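You operate a simulated robot arm through the tools that you are given. There is no shell and no other tool. Be economical: measure what you need, move in short steps, check, and stop when the job is done.

You are at the controls of a simulated two-armed robot. One attempt, no reset.

JOB
Pick up the yellow radio, change hands to get it upright and slide it into dock pocket one.
Fine: switch the radio off and the dock on; leave the other radio lying.

The check looks at the end state, three seconds after you hand in, the way a careful person would. Anything else that was tipped, shoved, dropped, spilled or broken makes it a failure.

ROBOT AND FRAMES
Two 6-joint arms with two-finger parallel grippers on one trunk, on a base that drives. Base frame: it is fixed to the floor where the robot stands at the start and does not move with it; the origin is under the middle of the robot, x ahead of it, y to its left, z up. Readings come in m, degrees, newtons and seconds.
The left shoulder is at the start at [0.06, 0.187, 1.197], the right one opposite. With the tool pointing down near the work surface each hand reaches from about 0.26 to 0.62 m from the robot's upright axis, wherever it stands, measured 20 degrees to its own side. Places, roughly: bridge station key [0.6, 0.4, 1.4]; call key of the blue radio [0.7, -0.4, 1]; call key of the green radio [0.7, -0.5, 1]; call key of the grey belt pack [0.7, -0.1, 1.4]; call key of the orange belt pack [0.7, 0.2, 1]; call key of the purple belt pack [0.7, 0.4, 1]; call key of the red radio [0.5, 0.1, 0.9]; call key of the white radio [0.7, -0.3, 1]; call key of the yellow radio [0.5, 0.4, 0.9]; channel key of the blue radio [0.7, -0.4, 1]; channel key of the green radio [0.7, -0.5, 1]; channel key of the red radio [0.5, 0.2, 0.9]; channel key of the white radio [0.7, -0.3, 1]; channel key of the yellow radio [0.5, 0.4, 0.9]; charger switch [0.5, 0, 1]; crane station key [0.6, 0.5, 1.4]. Payload 1.57 kg a hand.
The tool frame of a hand sits at the grasp point between the pads (the TCP): z along the fingers, y along the line on which they close. The tips reach 0.03 m beyond it. The gripper opens to 0.11 m. The fingers are 0.024 m wide and 0.012 m thick; the gripper's body (0.048 by 0.112 m) begins 0.078 m behind the TCP.
Orientation is that of the tool frame in the base frame, as a unit quaternion [w, x, y, z]. With the fingers straight down and closing along the base's y, the tool's x points along the base's -x, its y along +y and its z along -z.

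CONTROLS
- The arms move only by the tool servo_tool. It takes "left_commands", "right_commands" or both (then of equal length, played together; a hand with none holds still); each is a list of rows, each a list of 7 numbers: the opening, from 0 (shut) to 1 (fully open), then the shift along the tool's x, y, z in units of 300 mm (1.0 is 300 mm), then the turn, a rotation vector about the tool's x, y, z in units of 60 degrees (1.0 is 60 degrees). In form: [[fingers, dx, dy, dz, ax, ay, az], ...]. A call has 1 to 8 rows; each row is the pose to reach, as a shift and turn from the pose commanded when the call began, along the tool's axes at that moment. A call with a number of a shift or a turn outside -1 to 1 is refused whole. Each row takes 0.2 s and may step no farther than 0.05 m and 8.6 degrees from the row before; otherwise, or with a gripper value out of range, the whole call is refused. Where a pose cannot be reached the arm comes as near as it can. A force on the tool above 90 N (or 10 N above the force at the start of the call, whichever is more), or a blocked arm, ends the call early, and 0.2 s more pass. The fingers move at their own pace (about 0.153 m/s each) and stop on an object; they squeeze with about 24 N. The grip force told is the motor's: it shows also when the fingers shut on nothing. Time passes only in rows, and 0.2 s behind the last, so rows that repeat a pose let the fingers close. It gives the time, the measured TCP pose, the force on the tool (base axes), the opening and the grip force at its end, in the units of the frame above (readings bear some noise), with the torque about the TCP (base axes, N m) and any sound that the robot's microphone picked up, and new pictures: "show" is both (left out), scene, wrist or none (wrist: the cameras of the hands that moved).
- Cameras (640 x 400 px; columns grow to the right, rows downward): "scene" is now at [0.0188, -0.0072, 1.7415]; the picture's right is [-0.08, -1.00, 0.00], its down [-0.74, 0.06, -0.67] and it looks along [0.67, -0.05, -0.74] (base axes); focal length 259 px, centre (320, 200). "left" rides on the left gripper at [0.07, -0.016, -0.141] in its tool frame; the picture's right is [0.23, 0.97, 0.00], its down [-0.85, 0.20, -0.48] and it looks along [-0.47, 0.11, 0.88] (tool axes); focal length 222 px, centre (320, 200). "right" rides on the right gripper at [0.07, 0.016, -0.141] in its tool frame; the picture's right is [-0.23, 0.97, 0.00], its down [-0.86, -0.20, -0.48] and it looks along [-0.47, -0.11, 0.88] (tool axes); focal length 222 px, centre (320, 200). There is no depth. A picture from a camera that has moved, and an enlarged one, comes with that camera's place and axes in the base frame and with its lens.
- slide_trunk(by): slides the trunk up (or, below 0, down) by that many m; the arms and the scene camera ride with it, the base frame stays. It gives what a move gives, with no picture.
- steer(legs): drives the robot by 1 to 6 legs, each [ahead, left, turn to the left] in m, m and degrees, along the robot's own axes; the way and the turn of a leg run together, so that a leg with both is an arc; at most 1.5 m and 180 degrees a leg. The arms and the cameras ride along, it lands a little off, and it stops where it bumps. It gives what a move gives, and a new picture of the scene camera.
- head_to(pan, tilt): turns the head with the scene camera to pan (to the left, within 86 degrees either way) and tilt (down, from -29 to 69), counted from straight ahead of the robot. It gives what a move gives, and a new picture of the scene camera.
- zoom(camera, box): a new picture of the part [left, top, right, bottom] of that camera's present view, enlarged. The clock stands still meanwhile.
- close_job(): hands the job in; it is judged then, once.

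Work in short steps. Places have to be worked out from the pictures, the camera data and where the tool is seen: move nearer, look again, correct. Check each grasp and each placing, and mend what went wrong. You have 120 turns and 260 pictures in all, those below and enlarged ones among them. Open the grippers and draw the arms clear of the work before you hand the job in, unless the task says otherwise; then end with one line.

The tools are called as name(argument=value, ...) on one line, values as JSON. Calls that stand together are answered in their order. servo_tool: Moves the arms, as the interface text tells. Its arguments: {"type":"object","properties":{"left_commands":{"type":"array","items":{"type":"array","items":{"type":"number"}}},"right_commands":{"type":"array","items":{"type":"array","items":{"type":"number"}}},"show":{"type":"string","enum":["both","scene","wrist","none"]}},"required":[]} The other tools are called the same way: slide_trunk (by) slides the trunk up or down; steer (legs) drives the base; head_to (pan, tilt) turns the head that bears the scene camera; zoom (camera, box) takes an enlarged picture of a part of a camera's view; close_job () hands the job in.

At the start:

```text
clock: 0.0
left_ee_pos: [0.4743, 0.2316, 1.243]
left_ee_rot: [0.0, -0.001, 1.0, 0.0]
left_contact_force: [0.7, -1.0, -0.2]
left_ft_torque: [-0.01, 0.01, 0.01]
left_opening: 0.11
left_grasp_force: 0.1
right_ee_pos: [0.4423, -0.1546, 1.2378]
right_ee_rot: [0.0, 0.0, 1.0, 0.0]
right_contact_force: [-0.1, 0.1, 0.2]
right_ft_torque: [-0.03, -0.02, -0.01]
right_opening: 0.11
right_grasp_force: 0.0
trunk travel left (down, up): [-0.825, 0.165]
robot x, y, heading: [0.0027, 0.0024, -0.1]
head pan, tilt: [-4.7, 47.7]
```

scene: 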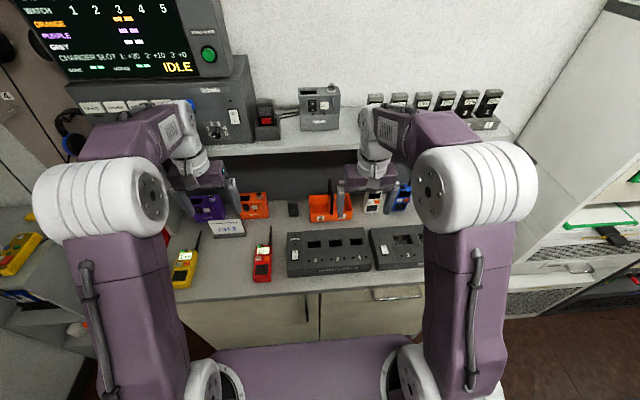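
right: 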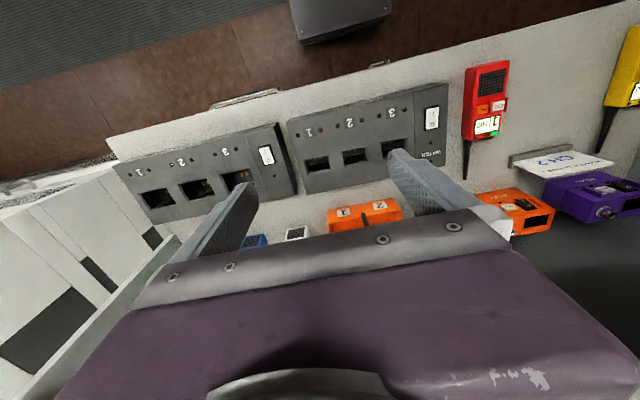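
left: 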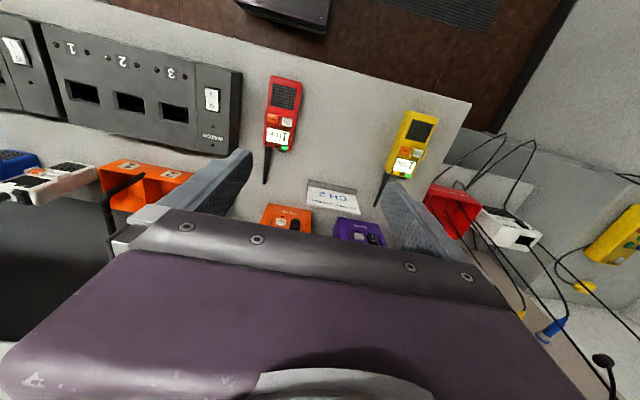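

The yellow radio lies at the bench's left and two docks sit in the middle. I enlarge these to read the labels and switches.

zoom(camera="left", box=[340, 80, 480, 220])

zoom(camera="left", box=[0, 10, 320, 210])

zoom(camera="right", box=[90, 50, 530, 260])

zoom(camera="scene", box=[0, 0, 240, 150])

zoom(camera="scene", box=[160, 170, 440, 345])

```text
2.86 times, centred on (410, 150) of left
camera zoom: at [0.404, 0.2144, 1.3851], right [-0.23, 0.97, 0.0], down [0.85, 0.2, 0.48], along [0.47, 0.11, -0.88], focal length 635 px, centre (63, 343)
```

zoom: 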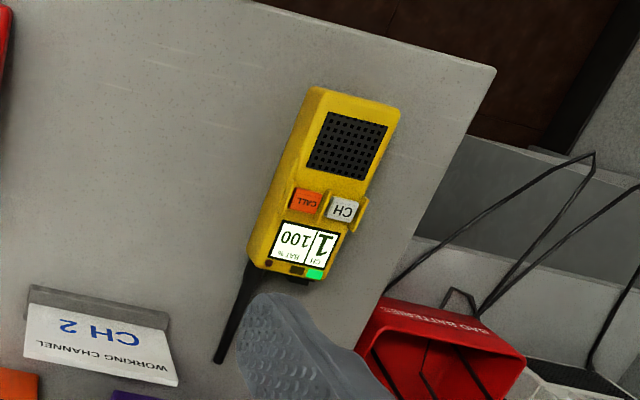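

```text
2.00 times, centred on (160, 110) of left
camera zoom: at [0.404, 0.2144, 1.3851], right [-0.23, 0.97, 0.0], down [0.85, 0.2, 0.48], along [0.47, 0.11, -0.88], focal length 444 px, centre (640, 380)
```

zoom: 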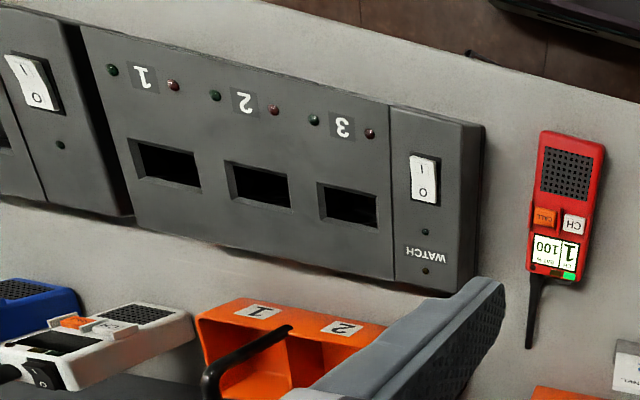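

```text
1.45 times, centred on (310, 155) of right
camera zoom: at [0.3734, -0.1398, 1.3796], right [0.23, 0.97, 0.0], down [0.86, -0.2, 0.48], along [0.47, -0.11, -0.88], focal length 323 px, centre (334, 266)
```

zoom: 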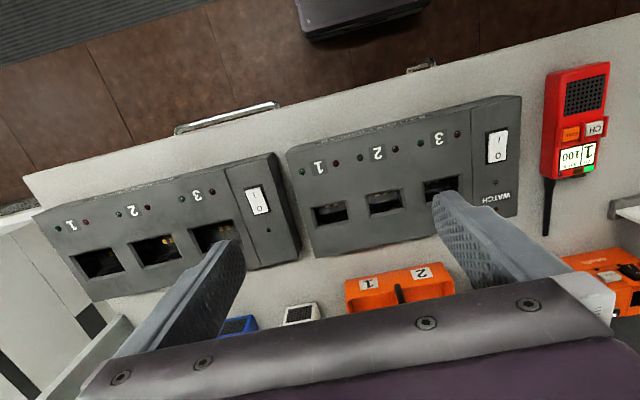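

```text
2.67 times, centred on (120, 75) of scene
camera zoom: at [0.0188, -0.0072, 1.7415], right [-0.08, -1.0, 0.0], down [-0.74, 0.06, -0.67], along [0.67, -0.05, -0.74], focal length 690 px, centre (853, 533)
```

zoom: 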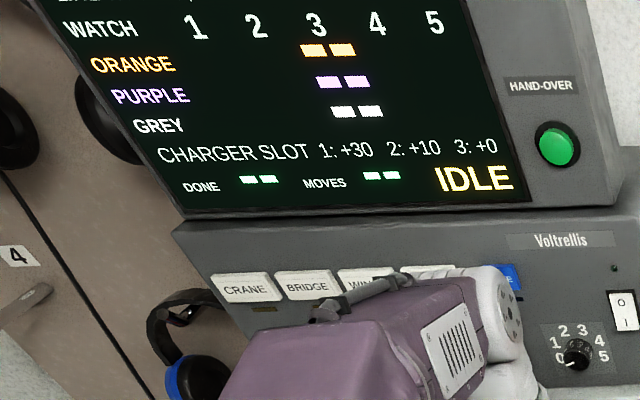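

```text
2.29 times, centred on (300, 258) of scene
camera zoom: at [0.0188, -0.0072, 1.7415], right [-0.08, -1.0, 0.0], down [-0.74, 0.06, -0.67], along [0.67, -0.05, -0.74], focal length 592 px, centre (366, 69)
```

zoom: 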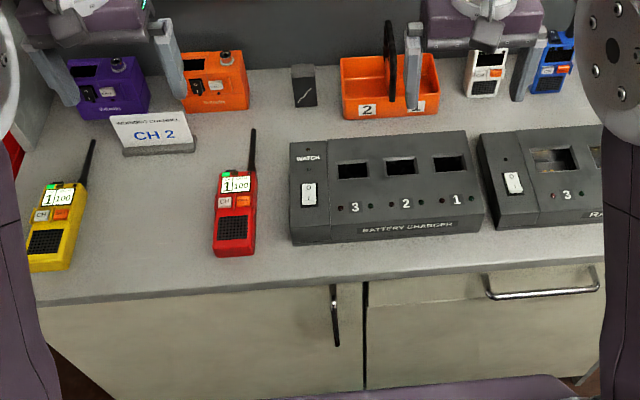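

Two units with numbered pockets: one is "BATTERY CHARGER", the other reads "RA…". I pan the head right to read it.

head_to(pan=-35, tilt=50)

zoom(camera="right", box=[100, 110, 300, 235])

```text
clock: 0.9
left_ee_pos: [0.4743, 0.231, 1.2425]
left_ee_rot: [0.0, 0.0, 1.0, 0.0]
left_contact_force: [-0.1, 0.1, 0.9]
left_ft_torque: [-0.03, -0.01, 0.0]
left_opening: 0.1099
left_grasp_force: 0.1
right_ee_pos: [0.4417, -0.1544, 1.238]
right_ee_rot: [0.0, 0.001, 1.0, -0.001]
right_contact_force: [0.6, -0.1, -0.4]
right_ft_torque: [0.0, 0.0, 0.01]
right_opening: 0.1101
right_grasp_force: 0.1
trunk travel left (down, up): [-0.825, 0.165]
robot x, y, heading: [0.001, 0.0013, -0.1]
head pan, tilt: [-35.0, 50.0]
camera scene: at [0.0031, -0.0448, 1.7384], right [-0.57, -0.82, 0.0], down [-0.63, 0.44, -0.64], along [0.53, -0.37, -0.77], focal length 259 px, centre (320, 200)
```

scene: 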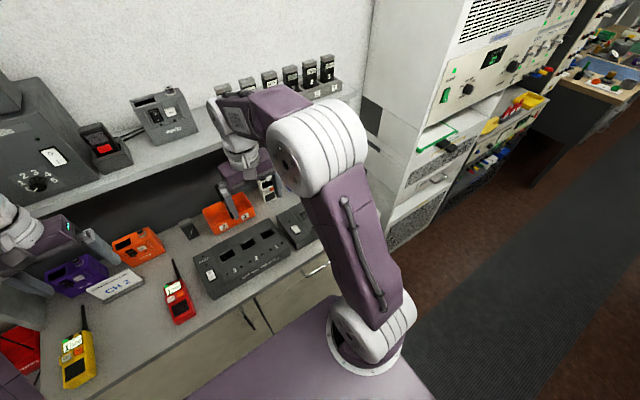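

```text
3.20 times, centred on (200, 172) of right
camera zoom: at [0.3734, -0.1398, 1.3796], right [0.23, 0.97, 0.0], down [0.86, -0.2, 0.48], along [0.47, -0.11, -0.88], focal length 711 px, centre (704, 288)
```

zoom: 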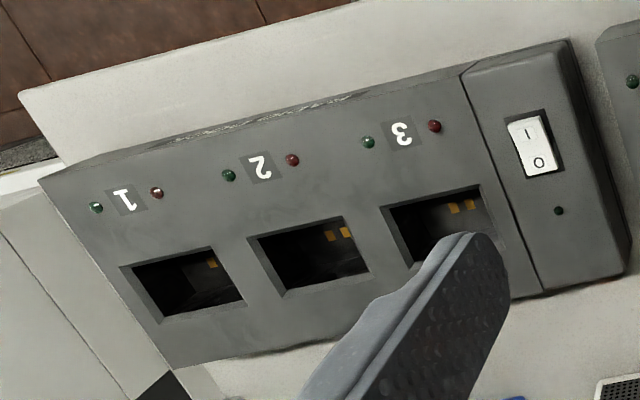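

The right unit is the radio dock (with contacts in its pockets). Next I look at the white radio's details from the left camera, and face the head towards the yellow one.

zoom(camera="left", box=[0, 140, 130, 220])

head_to(pan=35, tilt=45)

zoom(camera="right", box=[220, 180, 340, 260])

```text
4.92 times, centred on (65, 180) of left
camera zoom: at [0.4039, 0.2145, 1.3851], right [-0.23, 0.97, 0.0], down [0.85, 0.2, 0.48], along [0.47, 0.11, -0.88], focal length 1094 px, centre (1575, 298)
```

zoom: 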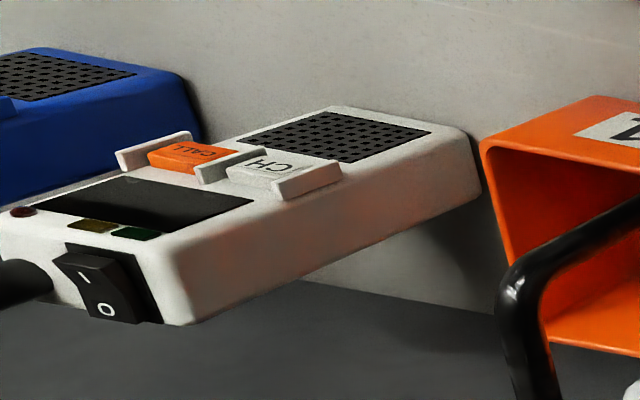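

```text
clock: 2.4
left_ee_pos: [0.4735, 0.2291, 1.2441]
left_ee_rot: [0.0, 0.0, 1.0, 0.0]
left_contact_force: [0.1, 0.0, 1.0]
left_ft_torque: [0.02, 0.0, 0.01]
left_opening: 0.1098
left_grasp_force: 0.1
right_ee_pos: [0.4432, -0.1533, 1.2385]
right_ee_rot: [0.0, 0.0, 1.0, 0.0]
right_contact_force: [-0.5, -0.3, -0.4]
right_ft_torque: [-0.02, 0.02, 0.01]
right_opening: 0.1097
right_grasp_force: 0.2
trunk travel left (down, up): [-0.825, 0.165]
robot x, y, heading: [0.0015, -0.0033, -0.1]
head pan, tilt: [35.0, 45.0]
camera scene: at [0.0067, 0.0458, 1.7453], right [0.57, -0.82, 0.0], down [-0.58, -0.41, -0.71], along [0.58, 0.41, -0.71], focal length 259 px, centre (320, 200)
```

scene: 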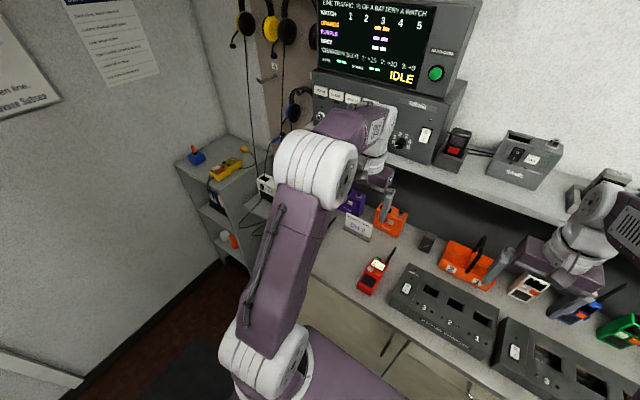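

```text
5.00 times, centred on (280, 220) of right
camera zoom: at [0.3734, -0.1399, 1.3796], right [0.23, 0.97, 0.0], down [0.86, -0.2, 0.48], along [0.47, -0.11, -0.88], focal length 1111 px, centre (520, 100)
```

zoom: 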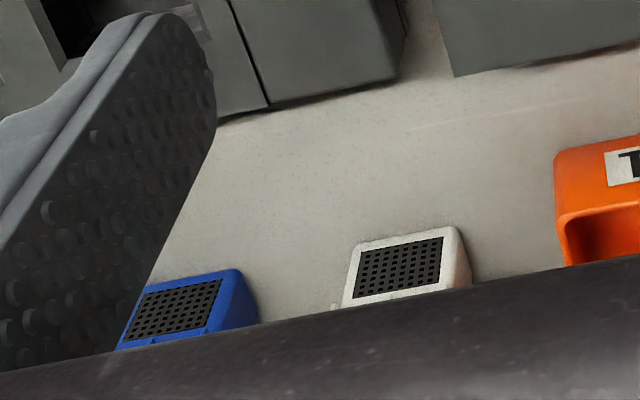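

The power rocker sits on the top end of these radios, with I toward the face and O toward the back. I move the left hand above the yellow radio for a close look.

servo_tool(left_commands=[[1, 0.0, 0.105, 0.078, 0, 0, 0], [1, 0.0, 0.21, 0.156, 0, 0, 0], [1, 0, 0.316, 0.233, 0, 0, 0], [1, 0, 0.422, 0.311, 0, 0, 0], [1, 0, 0.527, 0.389, 0, 0, 0], [1, 0, 0.633, 0.467, 0, 0, 0]], show="wrist")

```text
clock: 3.8
left_ee_pos: [0.4727, 0.4205, 1.1012]
left_ee_rot: [0.0, 0.0, 1.0, 0.0]
left_contact_force: [-0.3, 0.2, -0.4]
left_ft_torque: [-0.04, -0.02, -0.03]
left_opening: 0.1096
left_grasp_force: 0.0
right_ee_pos: [0.4419, -0.1531, 1.2383]
right_ee_rot: [-0.001, 0.0, 1.0, -0.001]
right_contact_force: [0.7, 0.3, -0.2]
right_ft_torque: [0.0, 0.0, 0.0]
right_opening: 0.11
right_grasp_force: 0.0
trunk travel left (down, up): [-0.825, 0.165]
robot x, y, heading: [-0.0005, 0.0009, 0.1]
head pan, tilt: [35.0, 45.0]
camera left: at [0.4042, 0.4043, 1.2434], right [-0.23, 0.97, 0.0], down [0.85, 0.2, 0.48], along [0.47, 0.11, -0.88], focal length 222 px, centre (320, 200)
```

left: 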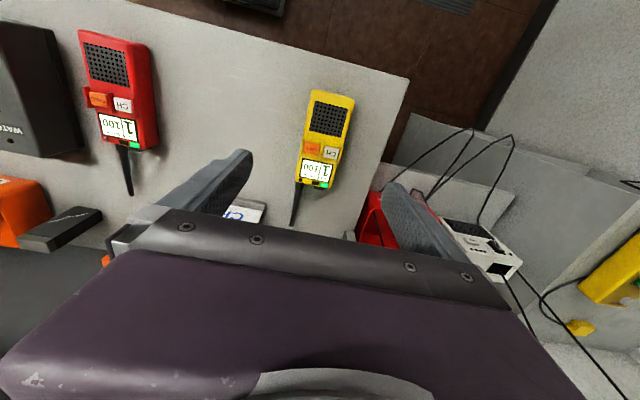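

Triangulating the two left-hand views puts the radio's top near z 0.90, centred around (0.48, 0.43), axis nearly along x, antenna ahead. I lower toward its speaker end and look again.

servo_tool(left_commands=[[1, 0.03, 0.01, 0.15, 0, 0, -0.02], [1, 0.059, 0.023, 0.3, 0, 0, -0.05]], show="wrist")

zoom(camera="left", box=[200, 60, 440, 260])

```text
clock: 4.4
left_ee_pos: [0.4563, 0.4268, 1.0137]
left_ee_rot: [0.0, -0.027, 1.0, -0.001]
left_contact_force: [-0.5, -0.1, 0.9]
left_ft_torque: [-0.03, 0.0, -0.02]
left_opening: 0.1101
left_grasp_force: 0.0
right_ee_pos: [0.443, -0.1529, 1.2367]
right_ee_rot: [0.0, 0.0, 1.0, 0.0]
right_contact_force: [0.4, 0.1, 0.5]
right_ft_torque: [-0.01, -0.02, 0.0]
right_opening: 0.1098
right_grasp_force: 0.1
trunk travel left (down, up): [-0.825, 0.165]
robot x, y, heading: [-0.0004, 0.0006, 0.2]
head pan, tilt: [35.0, 45.0]
camera left: at [0.3878, 0.4078, 1.1551], right [-0.28, 0.96, 0.0], down [0.84, 0.25, 0.48], along [0.46, 0.13, -0.88], focal length 222 px, centre (320, 200)
```

left: 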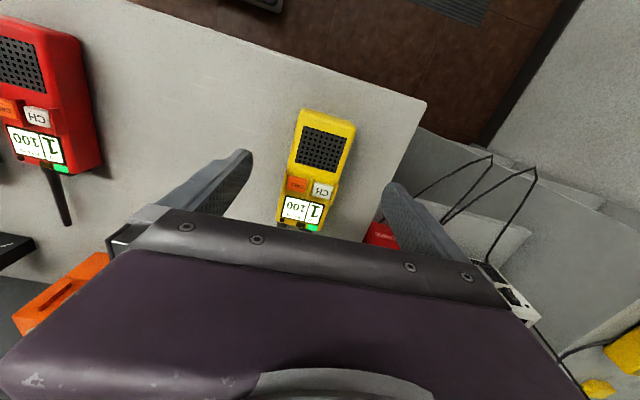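

```text
2.00 times, centred on (320, 160) of left
camera zoom: at [0.3878, 0.4078, 1.1551], right [-0.28, 0.96, 0.0], down [0.84, 0.25, 0.48], along [0.46, 0.13, -0.88], focal length 444 px, centre (320, 280)
```

zoom: 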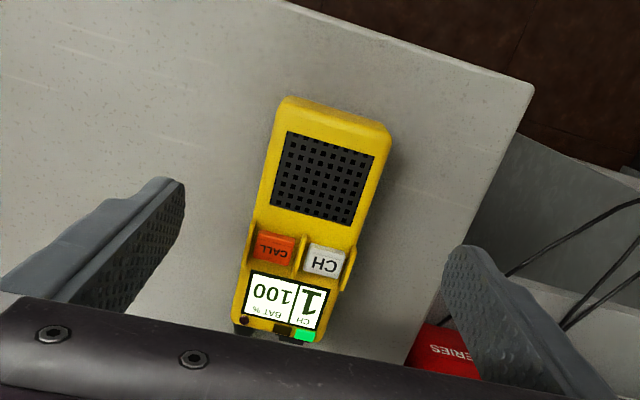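

The radio is 0.06 m wide, 0.15 m long, yaw about 1°, with its lower end at x 0.422. I descend to TCP z ≈ 0.903 at x 0.455 and watch the force.

servo_tool(left_commands=[[1, 0, -0.003, 0.13, 0, 0, 0.015], [1, 0, -0.006, 0.26, 0, 0, 0.025], [1, 0, -0.009, 0.36, 0, 0, 0.025]], show="wrist")

```text
clock: 5.1
left_ee_pos: [0.4537, 0.4214, 0.9307]
left_ee_rot: [0.002, -0.013, 1.0, 0.001]
left_contact_force: [-16.4, -10.2, 39.2]
left_ft_torque: [-2.59, 0.89, -0.55]
left_opening: 0.11
left_grasp_force: 0.1
right_ee_pos: [0.4364, -0.1582, 1.2394]
right_ee_rot: [0.001, -0.001, 1.0, 0.002]
right_contact_force: [0.6, 0.7, 0.1]
right_ft_torque: [-0.01, -0.01, 0.03]
right_opening: 0.11
right_grasp_force: 0.0
trunk travel left (down, up): [-0.825, 0.165]
robot x, y, heading: [-0.0023, -0.0016, 0.2]
head pan, tilt: [35.0, 45.0]
stopped in row 3 (left hand): the force on the tool passed its limit (the readings are from after the stop); the commanded pose is now the measured one
camera left: at [0.384, 0.4035, 1.0715], right [-0.25, 0.97, 0.0], down [0.85, 0.22, 0.48], along [0.47, 0.12, -0.88], focal length 222 px, centre (320, 200)
```

left: 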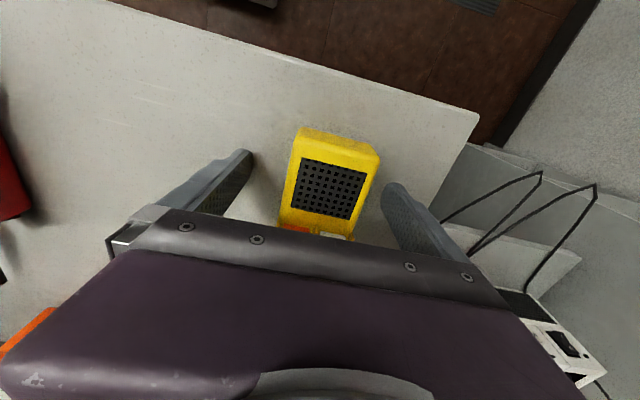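

The right fingertip met the bench, so its top lies at z ≈ 0.90. I raise 6 mm, shift 3 mm left and close on the body.

servo_tool(left_commands=[[1, 0, 0.01, -0.02, 0, 0, 0], [0.3, 0, 0.01, -0.02, 0, 0, 0], [0.3, 0, 0.01, -0.02, 0, 0, 0], [0.3, 0, 0.01, -0.02, 0, 0, 0]], show="wrist")

```text
clock: 6.1
left_ee_pos: [0.4604, 0.431, 0.9302]
left_ee_rot: [0.001, -0.013, 1.0, 0.001]
left_contact_force: [0.5, -0.8, 0.4]
left_ft_torque: [-0.03, 0.08, 0.03]
left_opening: 0.0584
left_grasp_force: 23.9
right_ee_pos: [0.4436, -0.1531, 1.2371]
right_ee_rot: [-0.002, 0.0, 1.0, 0.0]
right_contact_force: [0.1, 0.2, -0.3]
right_ft_torque: [-0.01, -0.02, 0.01]
right_opening: 0.11
right_grasp_force: 0.0
trunk travel left (down, up): [-0.825, 0.165]
robot x, y, heading: [0.002, 0.0013, 0.1]
head pan, tilt: [35.0, 45.0]
camera left: at [0.3904, 0.4112, 1.0719], right [-0.25, 0.97, 0.0], down [0.85, 0.22, 0.48], along [0.47, 0.12, -0.88], focal length 222 px, centre (320, 200)
```

left: 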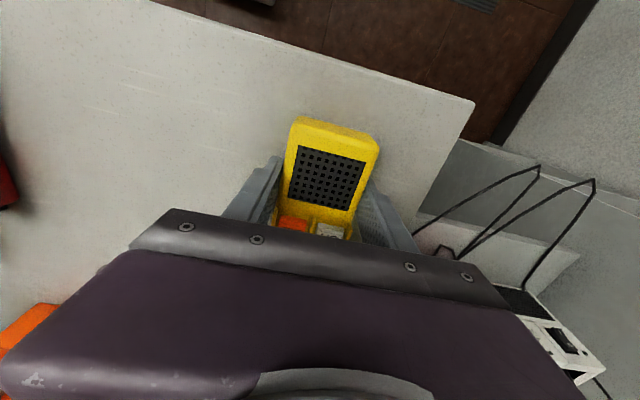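

Gripped at 58 mm. I lift straight up and check that it comes along.

servo_tool(left_commands=[[0.3, 0, 0, -0.08, 0, 0, 0], [0.3, 0, 0, -0.2, 0, 0, 0], [0.3, 0, 0, -0.35, 0, 0, 0], [0.3, 0, 0, -0.5, 0, 0, 0], [0.3, 0, 0, -0.65, 0, 0, 0]], show="both")

```text
clock: 7.3
left_ee_pos: [0.4582, 0.4285, 1.1256]
left_ee_rot: [0.003, -0.012, 1.0, 0.001]
left_contact_force: [-0.1, -0.3, -3.1]
left_ft_torque: [0.02, 0.07, 0.03]
left_opening: 0.058
left_grasp_force: 24.0
right_ee_pos: [0.4421, -0.1533, 1.2374]
right_ee_rot: [0.0, -0.001, 1.0, 0.001]
right_contact_force: [0.5, -0.7, -0.2]
right_ft_torque: [-0.03, -0.04, 0.0]
right_opening: 0.1101
right_grasp_force: 0.1
trunk travel left (down, up): [-0.825, 0.165]
robot x, y, heading: [0.0023, -0.0003, 0.2]
head pan, tilt: [35.0, 45.0]
camera scene: at [0.0062, 0.0457, 1.7452], right [0.57, -0.82, 0.0], down [-0.58, -0.41, -0.71], along [0.58, 0.41, -0.71], focal length 259 px, centre (320, 200)
camera left: at [0.3883, 0.4099, 1.2668], right [-0.25, 0.97, 0.0], down [0.85, 0.22, 0.48], along [0.47, 0.12, -0.88], focal length 222 px, centre (320, 200)
```

scene: 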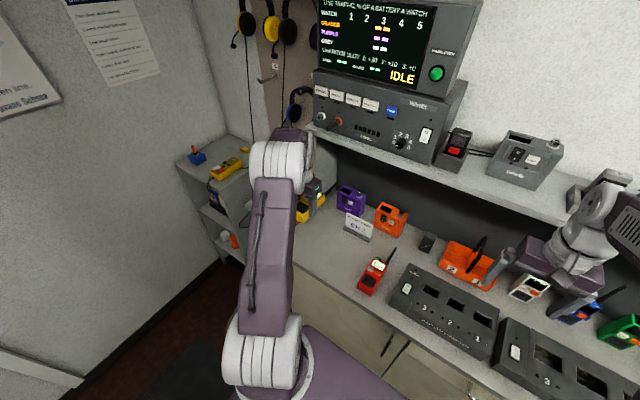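
left: 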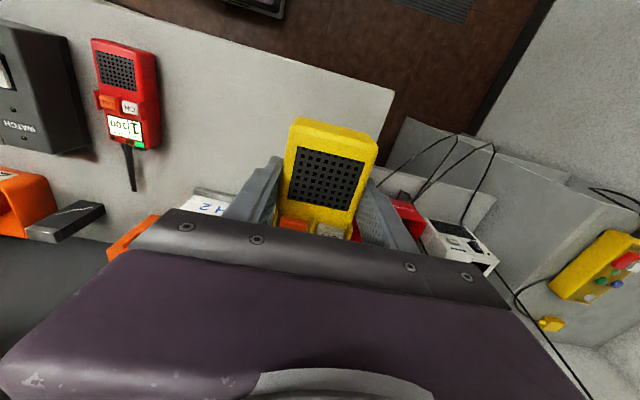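

The radio is held firmly (≈3 N). I swing the hand toward the middle while pitching the fingers forward 45° first.

servo_tool(left_commands=[[0.3, -0.01, -0.1, -0.02, 0, -0.125, 0], [0.3, -0.02, -0.2, -0.04, 0, -0.25, 0], [0.3, -0.03, -0.3, -0.06, 0, -0.375, 0], [0.3, -0.04, -0.4, -0.08, 0, -0.5, 0], [0.3, -0.05, -0.5, -0.1, 0, -0.625, 0], [0.3, -0.067, -0.6, -0.1, 0, -0.75, 0]], show="scene")

head_to(pan=5, tilt=45)

```text
clock: 8.7
left_ee_pos: [0.4815, 0.2511, 1.1562]
left_ee_rot: [0.367, -0.002, 0.93, -0.008]
left_contact_force: [-0.8, 1.9, -3.1]
left_ft_torque: [-0.06, 0.12, 0.02]
left_opening: 0.0576
left_grasp_force: 23.5
left hand out of reach, approached as far as the arm can: row 5
right_ee_pos: [0.4429, -0.1541, 1.2376]
right_ee_rot: [0.0, -0.001, 1.0, 0.0]
right_contact_force: [-0.6, 0.4, 0.5]
right_ft_torque: [-0.02, 0.01, -0.03]
right_opening: 0.11
right_grasp_force: 0.0
trunk travel left (down, up): [-0.825, 0.165]
robot x, y, heading: [0.0004, 0.0004, 0.2]
head pan, tilt: [35.0, 45.0]
camera scene: at [0.0079, 0.0451, 1.7453], right [0.57, -0.82, 0.0], down [-0.58, -0.41, -0.71], along [0.58, 0.41, -0.71], focal length 259 px, centre (320, 200)
```

scene: 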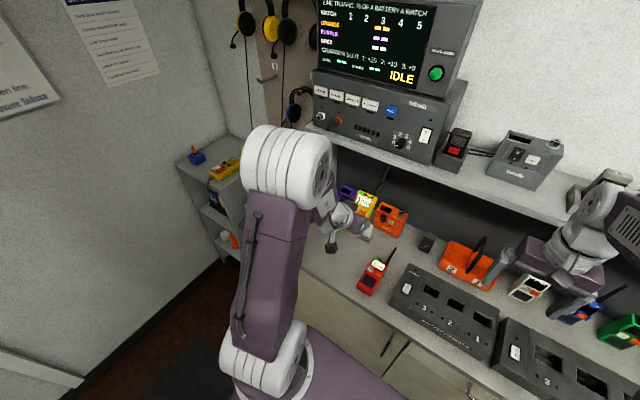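

```text
clock: 9.7
left_ee_pos: [0.4818, 0.2508, 1.1568]
left_ee_rot: [0.367, -0.002, 0.93, -0.008]
left_contact_force: [-0.4, 0.1, -3.3]
left_ft_torque: [-0.05, 0.12, -0.01]
left_opening: 0.058
left_grasp_force: 23.7
right_ee_pos: [0.4418, -0.1528, 1.237]
right_ee_rot: [0.0, -0.001, 1.0, 0.0]
right_contact_force: [-0.3, 0.0, 0.5]
right_ft_torque: [-0.01, 0.02, -0.03]
right_opening: 0.1102
right_grasp_force: 0.0
trunk travel left (down, up): [-0.825, 0.165]
robot x, y, heading: [-0.0028, 0.0015, 0.2]
head pan, tilt: [5.0, 45.0]
camera scene: at [0.0215, 0.0074, 1.7453], right [0.09, -1.0, 0.0], down [-0.7, -0.06, -0.71], along [0.7, 0.06, -0.71], focal length 259 px, centre (320, 200)
```

scene: 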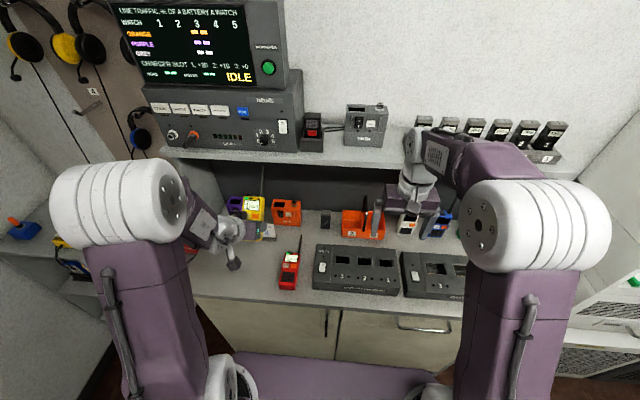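

Pitching at the current spot is near the arm's limits, and I need to be further right for the dock anyway. I back off 0.2 m and drive right 0.34 m, giving room for the change of hands.

steer(legs=[[-0.2, 0, 0], [0, -0.34, 0]])

```text
clock: 13.1
left_ee_pos: [0.2839, -0.0867, 1.1561]
left_ee_rot: [0.369, -0.006, 0.929, -0.01]
left_contact_force: [-1.2, 0.5, -4.2]
left_ft_torque: [0.01, 0.07, 0.01]
left_opening: 0.0579
left_grasp_force: 24.1
right_ee_pos: [0.2422, -0.4926, 1.237]
right_ee_rot: [0.0, 0.003, 1.0, -0.001]
right_contact_force: [-0.2, -0.3, -0.2]
right_ft_torque: [-0.01, -0.01, 0.01]
right_opening: 0.1099
right_grasp_force: 0.0
trunk travel left (down, up): [-0.825, 0.165]
robot x, y, heading: [-0.2008, -0.337, -0.4]
head pan, tilt: [5.0, 45.0]
camera scene: at [-0.178, -0.3279, 1.7452], right [0.08, -1.0, 0.0], down [-0.71, -0.06, -0.71], along [0.7, 0.06, -0.71], focal length 259 px, centre (320, 200)
```

scene: 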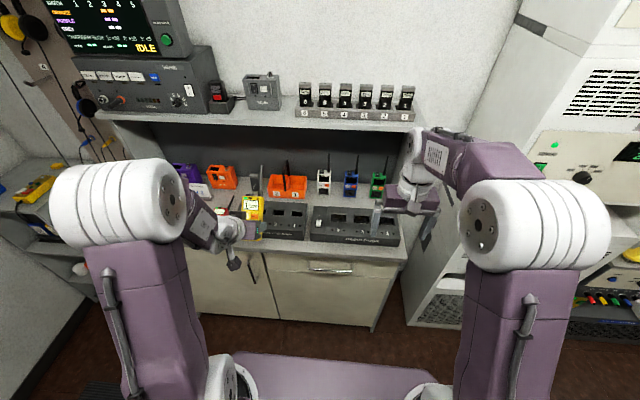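

I read the label on the right dock from here.

zoom(camera="scene", box=[240, 150, 430, 270])

```text
3.33 times, centred on (335, 210) of scene
camera zoom: at [-0.178, -0.3279, 1.7452], right [0.08, -1.0, 0.0], down [-0.71, -0.06, -0.71], along [0.7, 0.06, -0.71], focal length 863 px, centre (270, 167)
```

zoom: 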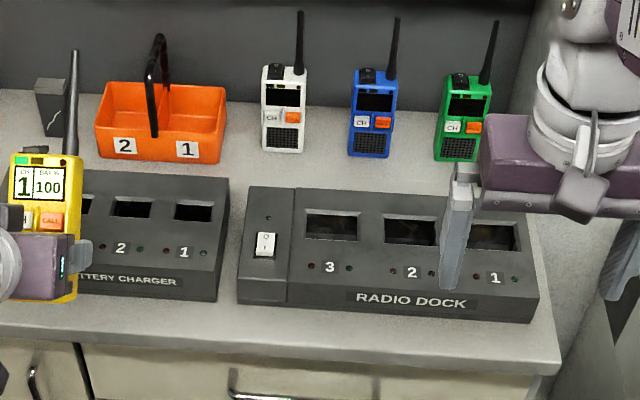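

"RADIO DOCK" confirmed, pocket 1 at its right end. I now pitch the left hand the rest of the way to horizontal, moving forward and inward.

servo_tool(left_commands=[[0.3, -0.03, -0.08, 0.03, 0, -0.13, 0], [0.3, -0.06, -0.16, 0.06, 0, -0.26, 0], [0.3, -0.09, -0.25, 0.09, 0, -0.39, 0], [0.3, -0.12, -0.33, 0.12, 0, -0.52, 0], [0.3, -0.15, -0.42, 0.15, 0, -0.65, 0], [0.3, -0.163, -0.5, 0.163, 0, -0.78, 0]], show="both")

```text
clock: 14.5
left_ee_pos: [0.3953, -0.1064, 1.1807]
left_ee_rot: [0.698, -0.017, 0.713, -0.067]
left_contact_force: [0.2, -0.5, -4.0]
left_ft_torque: [0.0, 0.03, -0.01]
left_opening: 0.0581
left_grasp_force: 24.3
left hand out of reach, approached as far as the arm can: row 1, 2, 3, 4, 5, 6
right_ee_pos: [0.2434, -0.493, 1.2371]
right_ee_rot: [-0.001, 0.002, 1.0, 0.0]
right_contact_force: [-0.3, -0.1, 0.5]
right_ft_torque: [0.01, 0.03, 0.03]
right_opening: 0.11
right_grasp_force: 0.1
trunk travel left (down, up): [-0.825, 0.165]
robot x, y, heading: [-0.2016, -0.3332, -0.4]
head pan, tilt: [5.0, 45.0]
camera scene: at [-0.1762, -0.3303, 1.7453], right [0.08, -1.0, 0.0], down [-0.71, -0.06, -0.71], along [0.7, 0.06, -0.71], focal length 259 px, centre (320, 200)
camera left: at [0.2511, -0.121, 1.1167], right [0.06, 0.94, -0.34], down [-0.44, 0.33, 0.83], along [0.9, 0.1, 0.43], focal length 222 px, centre (320, 200)
```

scene: 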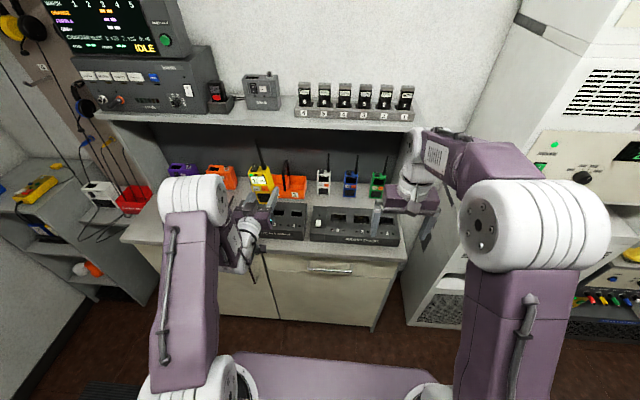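
left: 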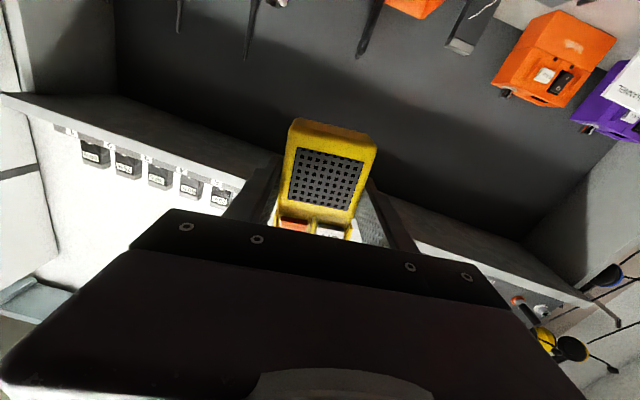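

The left arm folds too tightly to come inward there. I push the hand forward 8 cm and down 5 cm to give it room and see whether it reaches the inner spot.

servo_tool(left_commands=[[0.3, 0.04, 0, 0.06, 0, 0, 0], [0.3, 0.08, 0, 0.12, 0, 0, 0], [0.3, 0.12, 0, 0.18, 0, 0, 0], [0.3, 0.17, 0, 0.25, 0, 0, 0], [0.3, 0.17, 0, 0.25, 0, 0, 0]], show="scene")

```text
clock: 15.7
left_ee_pos: [0.4649, -0.1033, 1.1312]
left_ee_rot: [0.697, -0.012, 0.713, -0.073]
left_contact_force: [0.1, -0.2, -4.1]
left_ft_torque: [-0.02, 0.02, 0.03]
left_opening: 0.058
left_grasp_force: 24.2
left hand out of reach, approached as far as the arm can: row 2, 3, 4, 5
right_ee_pos: [0.2419, -0.4931, 1.237]
right_ee_rot: [0.0, 0.002, 1.0, 0.0]
right_contact_force: [-0.6, 0.4, -0.4]
right_ft_torque: [0.01, 0.01, 0.01]
right_opening: 0.1102
right_grasp_force: 0.1
trunk travel left (down, up): [-0.825, 0.165]
robot x, y, heading: [-0.1976, -0.3323, -0.3]
head pan, tilt: [5.0, 45.0]
camera scene: at [-0.178, -0.3308, 1.7453], right [0.08, -1.0, 0.0], down [-0.71, -0.06, -0.71], along [0.7, 0.06, -0.71], focal length 259 px, centre (320, 200)
```

scene: 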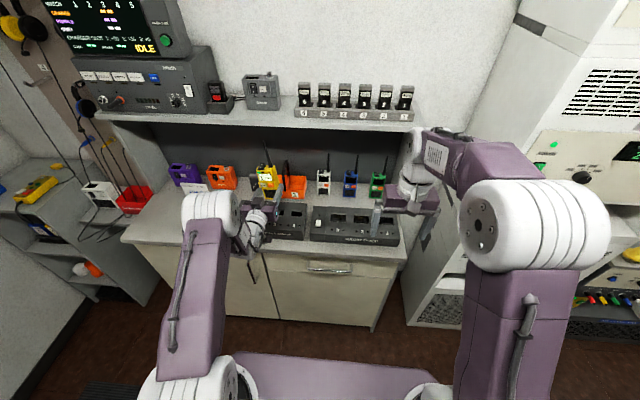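

Fingers-forward runs into the wrist's limits, but 45° is easy. So: left holds the radio at 45°, the right grips its upper body straight down, then pitches 45° itself to bring it upright. I bring the left back to 45° and inward.

servo_tool(left_commands=[[0.3, 0, -0.07, -0.09, 0, 0.125, 0], [0.3, 0, -0.14, -0.18, 0, 0.25, 0], [0.3, 0, -0.21, -0.27, 0, 0.375, 0], [0.3, 0, -0.28, -0.36, 0, 0.5, 0], [0.3, 0, -0.35, -0.45, 0, 0.625, 0], [0.3, 0, -0.433, -0.533, 0, 0.75, 0]], show="scene")

```text
clock: 17.1
left_ee_pos: [0.2996, -0.2079, 1.1578]
left_ee_rot: [0.369, 0.013, 0.927, -0.074]
left_contact_force: [-0.4, -1.0, -4.4]
left_ft_torque: [0.02, 0.1, 0.03]
left_opening: 0.0579
left_grasp_force: 23.7
left hand out of reach, approached as far as the arm can: row 1, 2, 3, 4, 5, 6
right_ee_pos: [0.2418, -0.4948, 1.2382]
right_ee_rot: [0.0, 0.003, 1.0, 0.001]
right_contact_force: [-0.4, 0.3, 0.5]
right_ft_torque: [0.04, 0.0, 0.0]
right_opening: 0.1101
right_grasp_force: 0.2
trunk travel left (down, up): [-0.825, 0.165]
robot x, y, heading: [-0.2004, -0.3397, -0.2]
head pan, tilt: [5.0, 45.0]
camera scene: at [-0.1798, -0.3325, 1.7453], right [0.08, -1.0, 0.0], down [-0.7, -0.06, -0.71], along [0.7, 0.06, -0.71], focal length 259 px, centre (320, 200)
```

scene: 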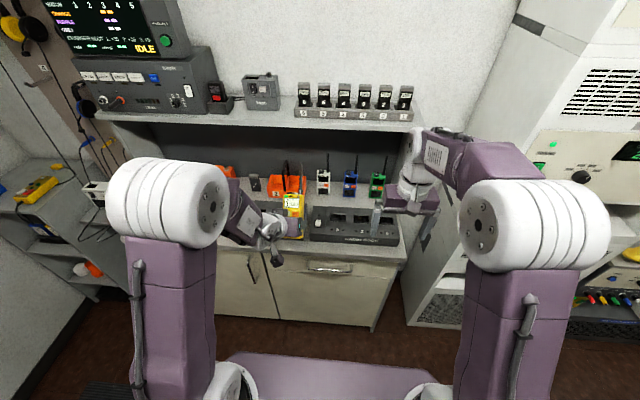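

Left holds at 43° near the middle with a ~8° roll. I take the roll out before the right hand comes in.

servo_tool(left_commands=[[0.3, 0, 0, 0, -0.07, 0, 0.015], [0.3, 0, 0, 0, -0.14, 0, 0.029]], show="wrist")

```text
clock: 17.7
left_ee_pos: [0.3018, -0.2074, 1.1579]
left_ee_rot: [0.369, 0.014, 0.926, -0.075]
left_contact_force: [0.1, 0.4, -3.7]
left_ft_torque: [0.02, 0.1, 0.03]
left_opening: 0.058
left_grasp_force: 23.6
left hand out of reach, approached as far as the arm can: row 1, 2
right_ee_pos: [0.2414, -0.4955, 1.2381]
right_ee_rot: [0.0, 0.003, 1.0, -0.001]
right_contact_force: [0.5, -0.5, -0.9]
right_ft_torque: [0.0, 0.02, 0.01]
right_opening: 0.1098
right_grasp_force: 0.2
trunk travel left (down, up): [-0.825, 0.165]
robot x, y, heading: [-0.2022, -0.3371, -0.2]
head pan, tilt: [5.0, 45.0]
camera left: at [0.1526, -0.2044, 1.2138], right [-0.09, 0.96, -0.28], down [0.31, 0.29, 0.9], along [0.95, -0.01, -0.32], focal length 222 px, centre (320, 200)
```

left: 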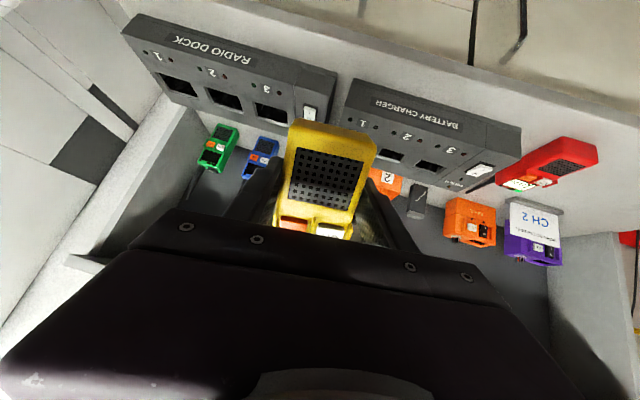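

The roll stays (joint limit); the right hand can match it. But the right hand needs the radio nearer and lower: I back off 0.1 m and lower the left hand, in front of the bench edge (x≈0.35).

steer(legs=[[-0.1, 0, 0]])

servo_tool(left_commands=[[0.3, 0.12, 0, 0.05, 0, 0, 0], [0.3, 0.24, 0, 0.1, 0, 0, 0], [0.3, 0.36, 0, 0.155, 0, 0, 0], [0.3, 0.48, -0.005, 0.21, 0, 0, 0], [0.3, 0.608, -0.01, 0.259, 0, 0, 0]], show="scene")

```text
clock: 18.8
left_ee_pos: [0.204, -0.2065, 1.1557]
left_ee_rot: [0.367, 0.013, 0.927, -0.075]
left_contact_force: [0.8, 0.2, -2.7]
left_ft_torque: [-0.02, 0.13, -0.04]
left_opening: 0.0581
left_grasp_force: 24.0
right_ee_pos: [0.1454, -0.4931, 1.2364]
right_ee_rot: [-0.002, 0.003, 1.0, 0.0]
right_contact_force: [-0.4, 0.8, -0.8]
right_ft_torque: [-0.01, -0.02, 0.0]
right_opening: 0.1099
right_grasp_force: 0.0
trunk travel left (down, up): [-0.825, 0.165]
robot x, y, heading: [-0.3007, -0.3359, -0.2]
head pan, tilt: [5.0, 45.0]
camera scene: at [-0.2732, -0.3305, 1.7452], right [0.08, -1.0, 0.0], down [-0.71, -0.06, -0.7], along [0.7, 0.06, -0.71], focal length 259 px, centre (320, 200)
```

scene: 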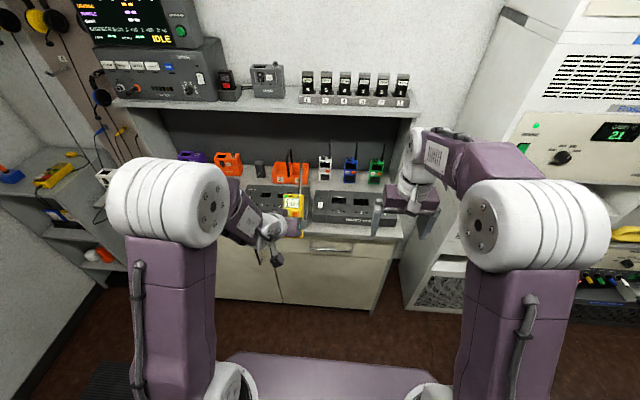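

```text
clock: 20.0
left_ee_pos: [0.14, -0.1822, 0.9831]
left_ee_rot: [0.36, 0.012, 0.927, -0.102]
left_contact_force: [-0.2, 0.1, -4.0]
left_ft_torque: [0.02, 0.09, -0.01]
left_opening: 0.0576
left_grasp_force: 23.9
left hand out of reach, approached as far as the arm can: row 1, 2, 3, 4, 5
right_ee_pos: [0.1437, -0.4927, 1.2368]
right_ee_rot: [0.0, 0.003, 1.0, 0.001]
right_contact_force: [0.0, -0.1, 0.2]
right_ft_torque: [-0.01, 0.03, 0.0]
right_opening: 0.1098
right_grasp_force: 0.1
trunk travel left (down, up): [-0.825, 0.165]
robot x, y, heading: [-0.294, -0.3356, -0.4]
head pan, tilt: [5.0, 45.0]
camera scene: at [-0.2757, -0.3304, 1.7453], right [0.08, -1.0, 0.0], down [-0.71, -0.06, -0.71], along [0.7, 0.06, -0.71], focal length 259 px, centre (320, 200)
```

scene: 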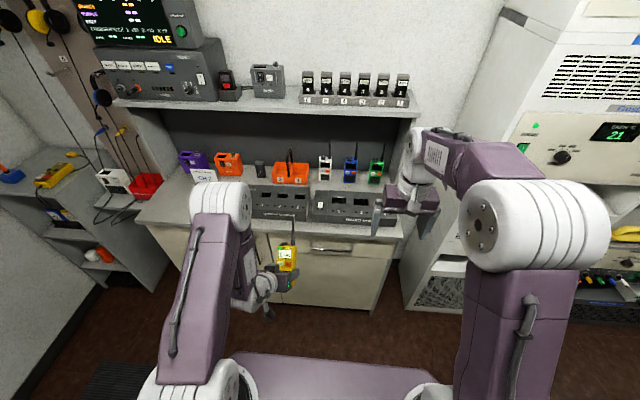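

Left now holds the radio at about (0.14, -0.18, 0.98), tilted ~45°. I bring the right hand over at height 1.24, turning it to match the radio (52° from the left's finger line).

servo_tool(right_commands=[[1, -0.04, 0.155, 0, 0.028, 0.026, 0.017], [1, -0.08, 0.31, 0, 0.056, 0.053, 0.033], [1, -0.12, 0.465, 0, 0.084, 0.079, 0.05], [1, -0.16, 0.62, 0, 0.112, 0.105, 0.067], [1, -0.2, 0.775, 0, 0.14, 0.132, 0.083], [1, -0.233, 0.933, 0, 0.168, 0.158, 0.1]], show="both")

```text
clock: 21.4
left_ee_pos: [0.1369, -0.1817, 0.9845]
left_ee_rot: [0.359, 0.011, 0.928, -0.101]
left_contact_force: [-0.1, 0.9, -3.5]
left_ft_torque: [0.0, 0.07, 0.03]
left_opening: 0.0579
left_grasp_force: 24.1
right_ee_pos: [0.1594, -0.2867, 1.2232]
right_ee_rot: [-0.074, 0.048, 0.993, -0.077]
right_contact_force: [0.4, 0.4, 0.1]
right_ft_torque: [0.03, 0.02, -0.01]
right_opening: 0.1101
right_grasp_force: 0.1
right hand out of reach, approached as far as the arm can: row 4, 5, 6
trunk travel left (down, up): [-0.825, 0.165]
robot x, y, heading: [-0.2991, -0.3371, -0.5]
head pan, tilt: [5.0, 45.0]
camera scene: at [-0.2782, -0.3308, 1.7453], right [0.08, -1.0, 0.0], down [-0.7, -0.06, -0.71], along [0.7, 0.06, -0.71], focal length 259 px, centre (320, 200)
camera right: at [0.1152, -0.2444, 1.3678], right [0.31, 0.93, -0.19], down [0.9, -0.22, 0.38], along [0.32, -0.28, -0.91], focal length 222 px, centre (320, 200)
```

scene: 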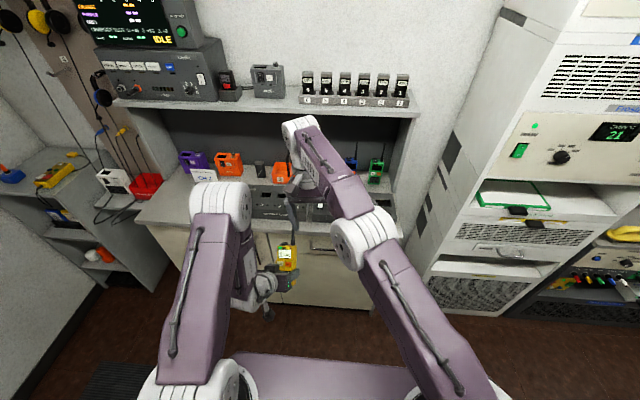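
right: 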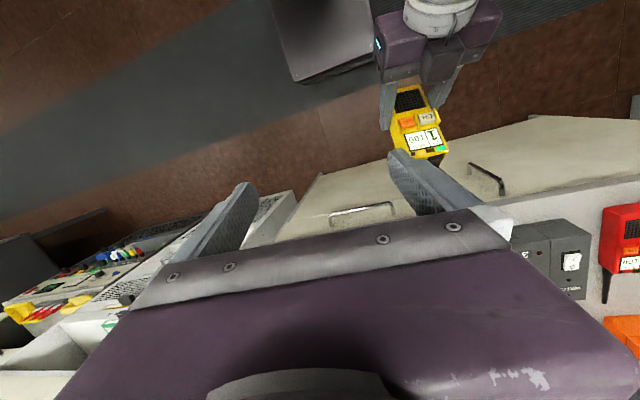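

The right arm falls short of there. I bring the left hand further in and lower, and let it yaw inward (which suits that arm and should remove the roll); the right hand can match any yaw.

servo_tool(left_commands=[[0.3, 0.036, -0.06, 0.032, 0.043, 0.007, 0.095], [0.3, 0.073, -0.12, 0.064, 0.085, 0.014, 0.19], [0.3, 0.109, -0.18, 0.096, 0.128, 0.022, 0.285], [0.3, 0.146, -0.24, 0.128, 0.17, 0.029, 0.38], [0.3, 0.182, -0.299, 0.16, 0.213, 0.036, 0.475]], show="scene")

```text
clock: 22.6
left_ee_pos: [0.2046, -0.2898, 0.9579]
left_ee_rot: [0.333, 0.27, 0.893, -0.135]
left_contact_force: [-0.2, 0.2, -3.8]
left_ft_torque: [0.04, 0.07, -0.03]
left_opening: 0.0579
left_grasp_force: 24.4
left hand out of reach, approached as far as the arm can: row 1, 2, 3, 4, 5
right_ee_pos: [0.1611, -0.2887, 1.2225]
right_ee_rot: [-0.073, 0.047, 0.993, -0.076]
right_contact_force: [-0.8, 0.2, 0.7]
right_ft_torque: [0.03, 0.03, 0.0]
right_opening: 0.1099
right_grasp_force: 0.0
trunk travel left (down, up): [-0.825, 0.165]
robot x, y, heading: [-0.2983, -0.3364, -0.1]
head pan, tilt: [5.0, 45.0]
camera scene: at [-0.2776, -0.3325, 1.7453], right [0.08, -1.0, 0.0], down [-0.71, -0.06, -0.71], along [0.7, 0.06, -0.71], focal length 259 px, centre (320, 200)
```

scene: 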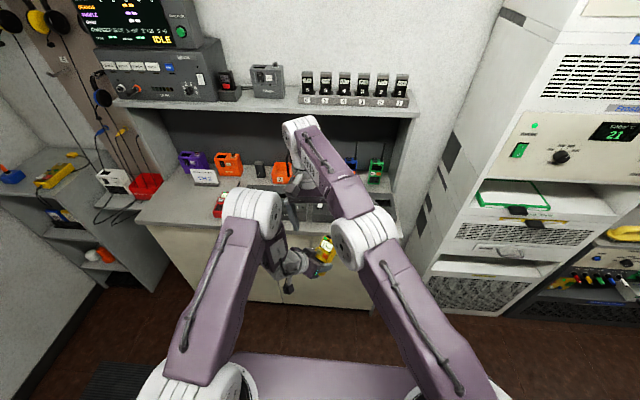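

The roll is now nearly gone. I take the right hand to a point 15 cm above the planned grip on the radio's upper body, with its yaw matched.

servo_tool(right_commands=[[1, -0.079, -0.007, 0.043, -0.028, -0.005, 0.1], [1, -0.158, -0.013, 0.085, -0.056, -0.011, 0.2], [1, -0.237, -0.02, 0.128, -0.085, -0.016, 0.3], [1, -0.316, -0.026, 0.17, -0.113, -0.022, 0.4], [1, -0.395, -0.033, 0.213, -0.141, -0.027, 0.497]], show="both")

```text
clock: 23.8
left_ee_pos: [0.2061, -0.2883, 0.9573]
left_ee_rot: [0.332, 0.269, 0.894, -0.135]
left_contact_force: [0.8, -0.6, -3.7]
left_ft_torque: [0.05, 0.12, 0.0]
left_opening: 0.0576
left_grasp_force: 24.2
right_ee_pos: [0.2304, -0.3334, 1.1426]
right_ee_rot: [-0.041, 0.3, 0.952, -0.036]
right_contact_force: [0.8, -0.7, 0.5]
right_ft_torque: [0.0, 0.05, 0.0]
right_opening: 0.11
right_grasp_force: 0.0
right hand out of reach, approached as far as the arm can: row 1, 2, 3, 4, 5
trunk travel left (down, up): [-0.825, 0.165]
robot x, y, heading: [-0.2986, -0.3382, -0.2]
head pan, tilt: [5.0, 45.0]
camera scene: at [-0.2759, -0.3311, 1.7453], right [0.08, -1.0, 0.0], down [-0.71, -0.06, -0.71], along [0.7, 0.06, -0.71], focal length 259 px, centre (320, 200)
camera right: at [0.1983, -0.2757, 1.2861], right [0.74, 0.66, -0.1], down [0.63, -0.63, 0.45], along [0.23, -0.4, -0.89], focal length 222 px, centre (320, 200)
```

scene: 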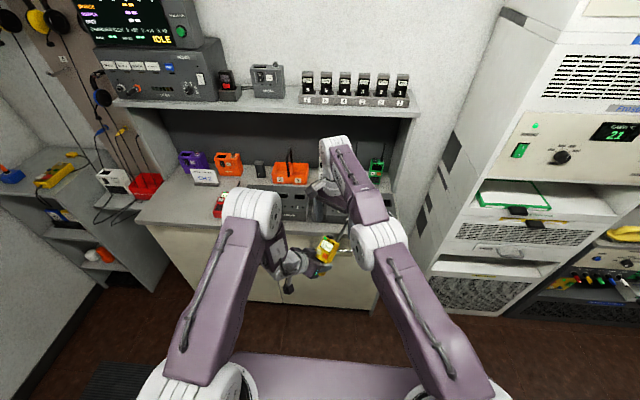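
right: 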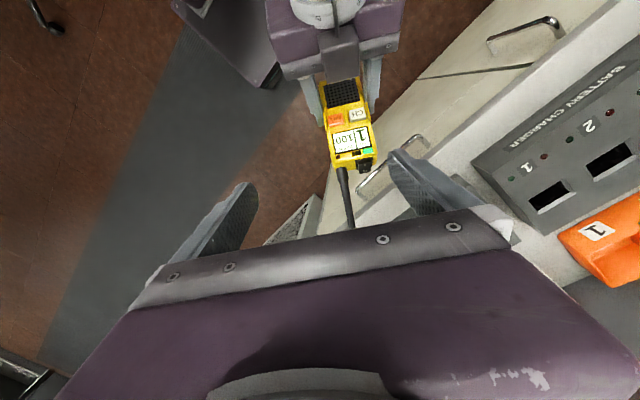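

Well aligned; the radio lies between the fingers, slightly toward the left finger. I descend 7 cm with a small sideways correction and look again.

servo_tool(right_commands=[[1, -0.024, 0.05, 0.06, 0, 0, 0], [1, -0.047, 0.09, 0.15, 0, 0, 0], [1, -0.047, 0.09, 0.233, 0, 0, 0]], show="wrist")

```text
clock: 24.6
left_ee_pos: [0.2058, -0.2876, 0.9574]
left_ee_rot: [0.334, 0.269, 0.893, -0.136]
left_contact_force: [-0.3, 0.3, -3.6]
left_ft_torque: [0.08, 0.08, 0.01]
left_opening: 0.0579
left_grasp_force: 24.3
right_ee_pos: [0.235, -0.33, 1.0734]
right_ee_rot: [-0.039, 0.312, 0.949, -0.035]
right_contact_force: [-0.3, -0.6, 0.9]
right_ft_torque: [0.02, -0.01, -0.03]
right_opening: 0.1098
right_grasp_force: 0.1
right hand out of reach, approached as far as the arm can: row 1, 2, 3
trunk travel left (down, up): [-0.825, 0.165]
robot x, y, heading: [-0.2985, -0.3377, -0.3]
head pan, tilt: [5.0, 45.0]
camera right: at [0.2025, -0.2715, 1.2171], right [0.76, 0.65, -0.1], down [0.61, -0.65, 0.45], along [0.22, -0.4, -0.89], focal length 222 px, centre (320, 200)
```

right: 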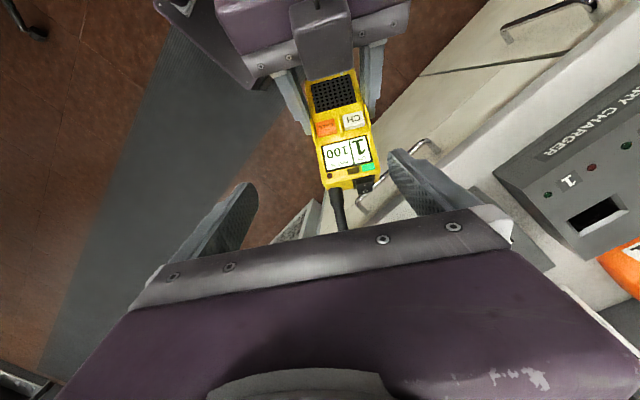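

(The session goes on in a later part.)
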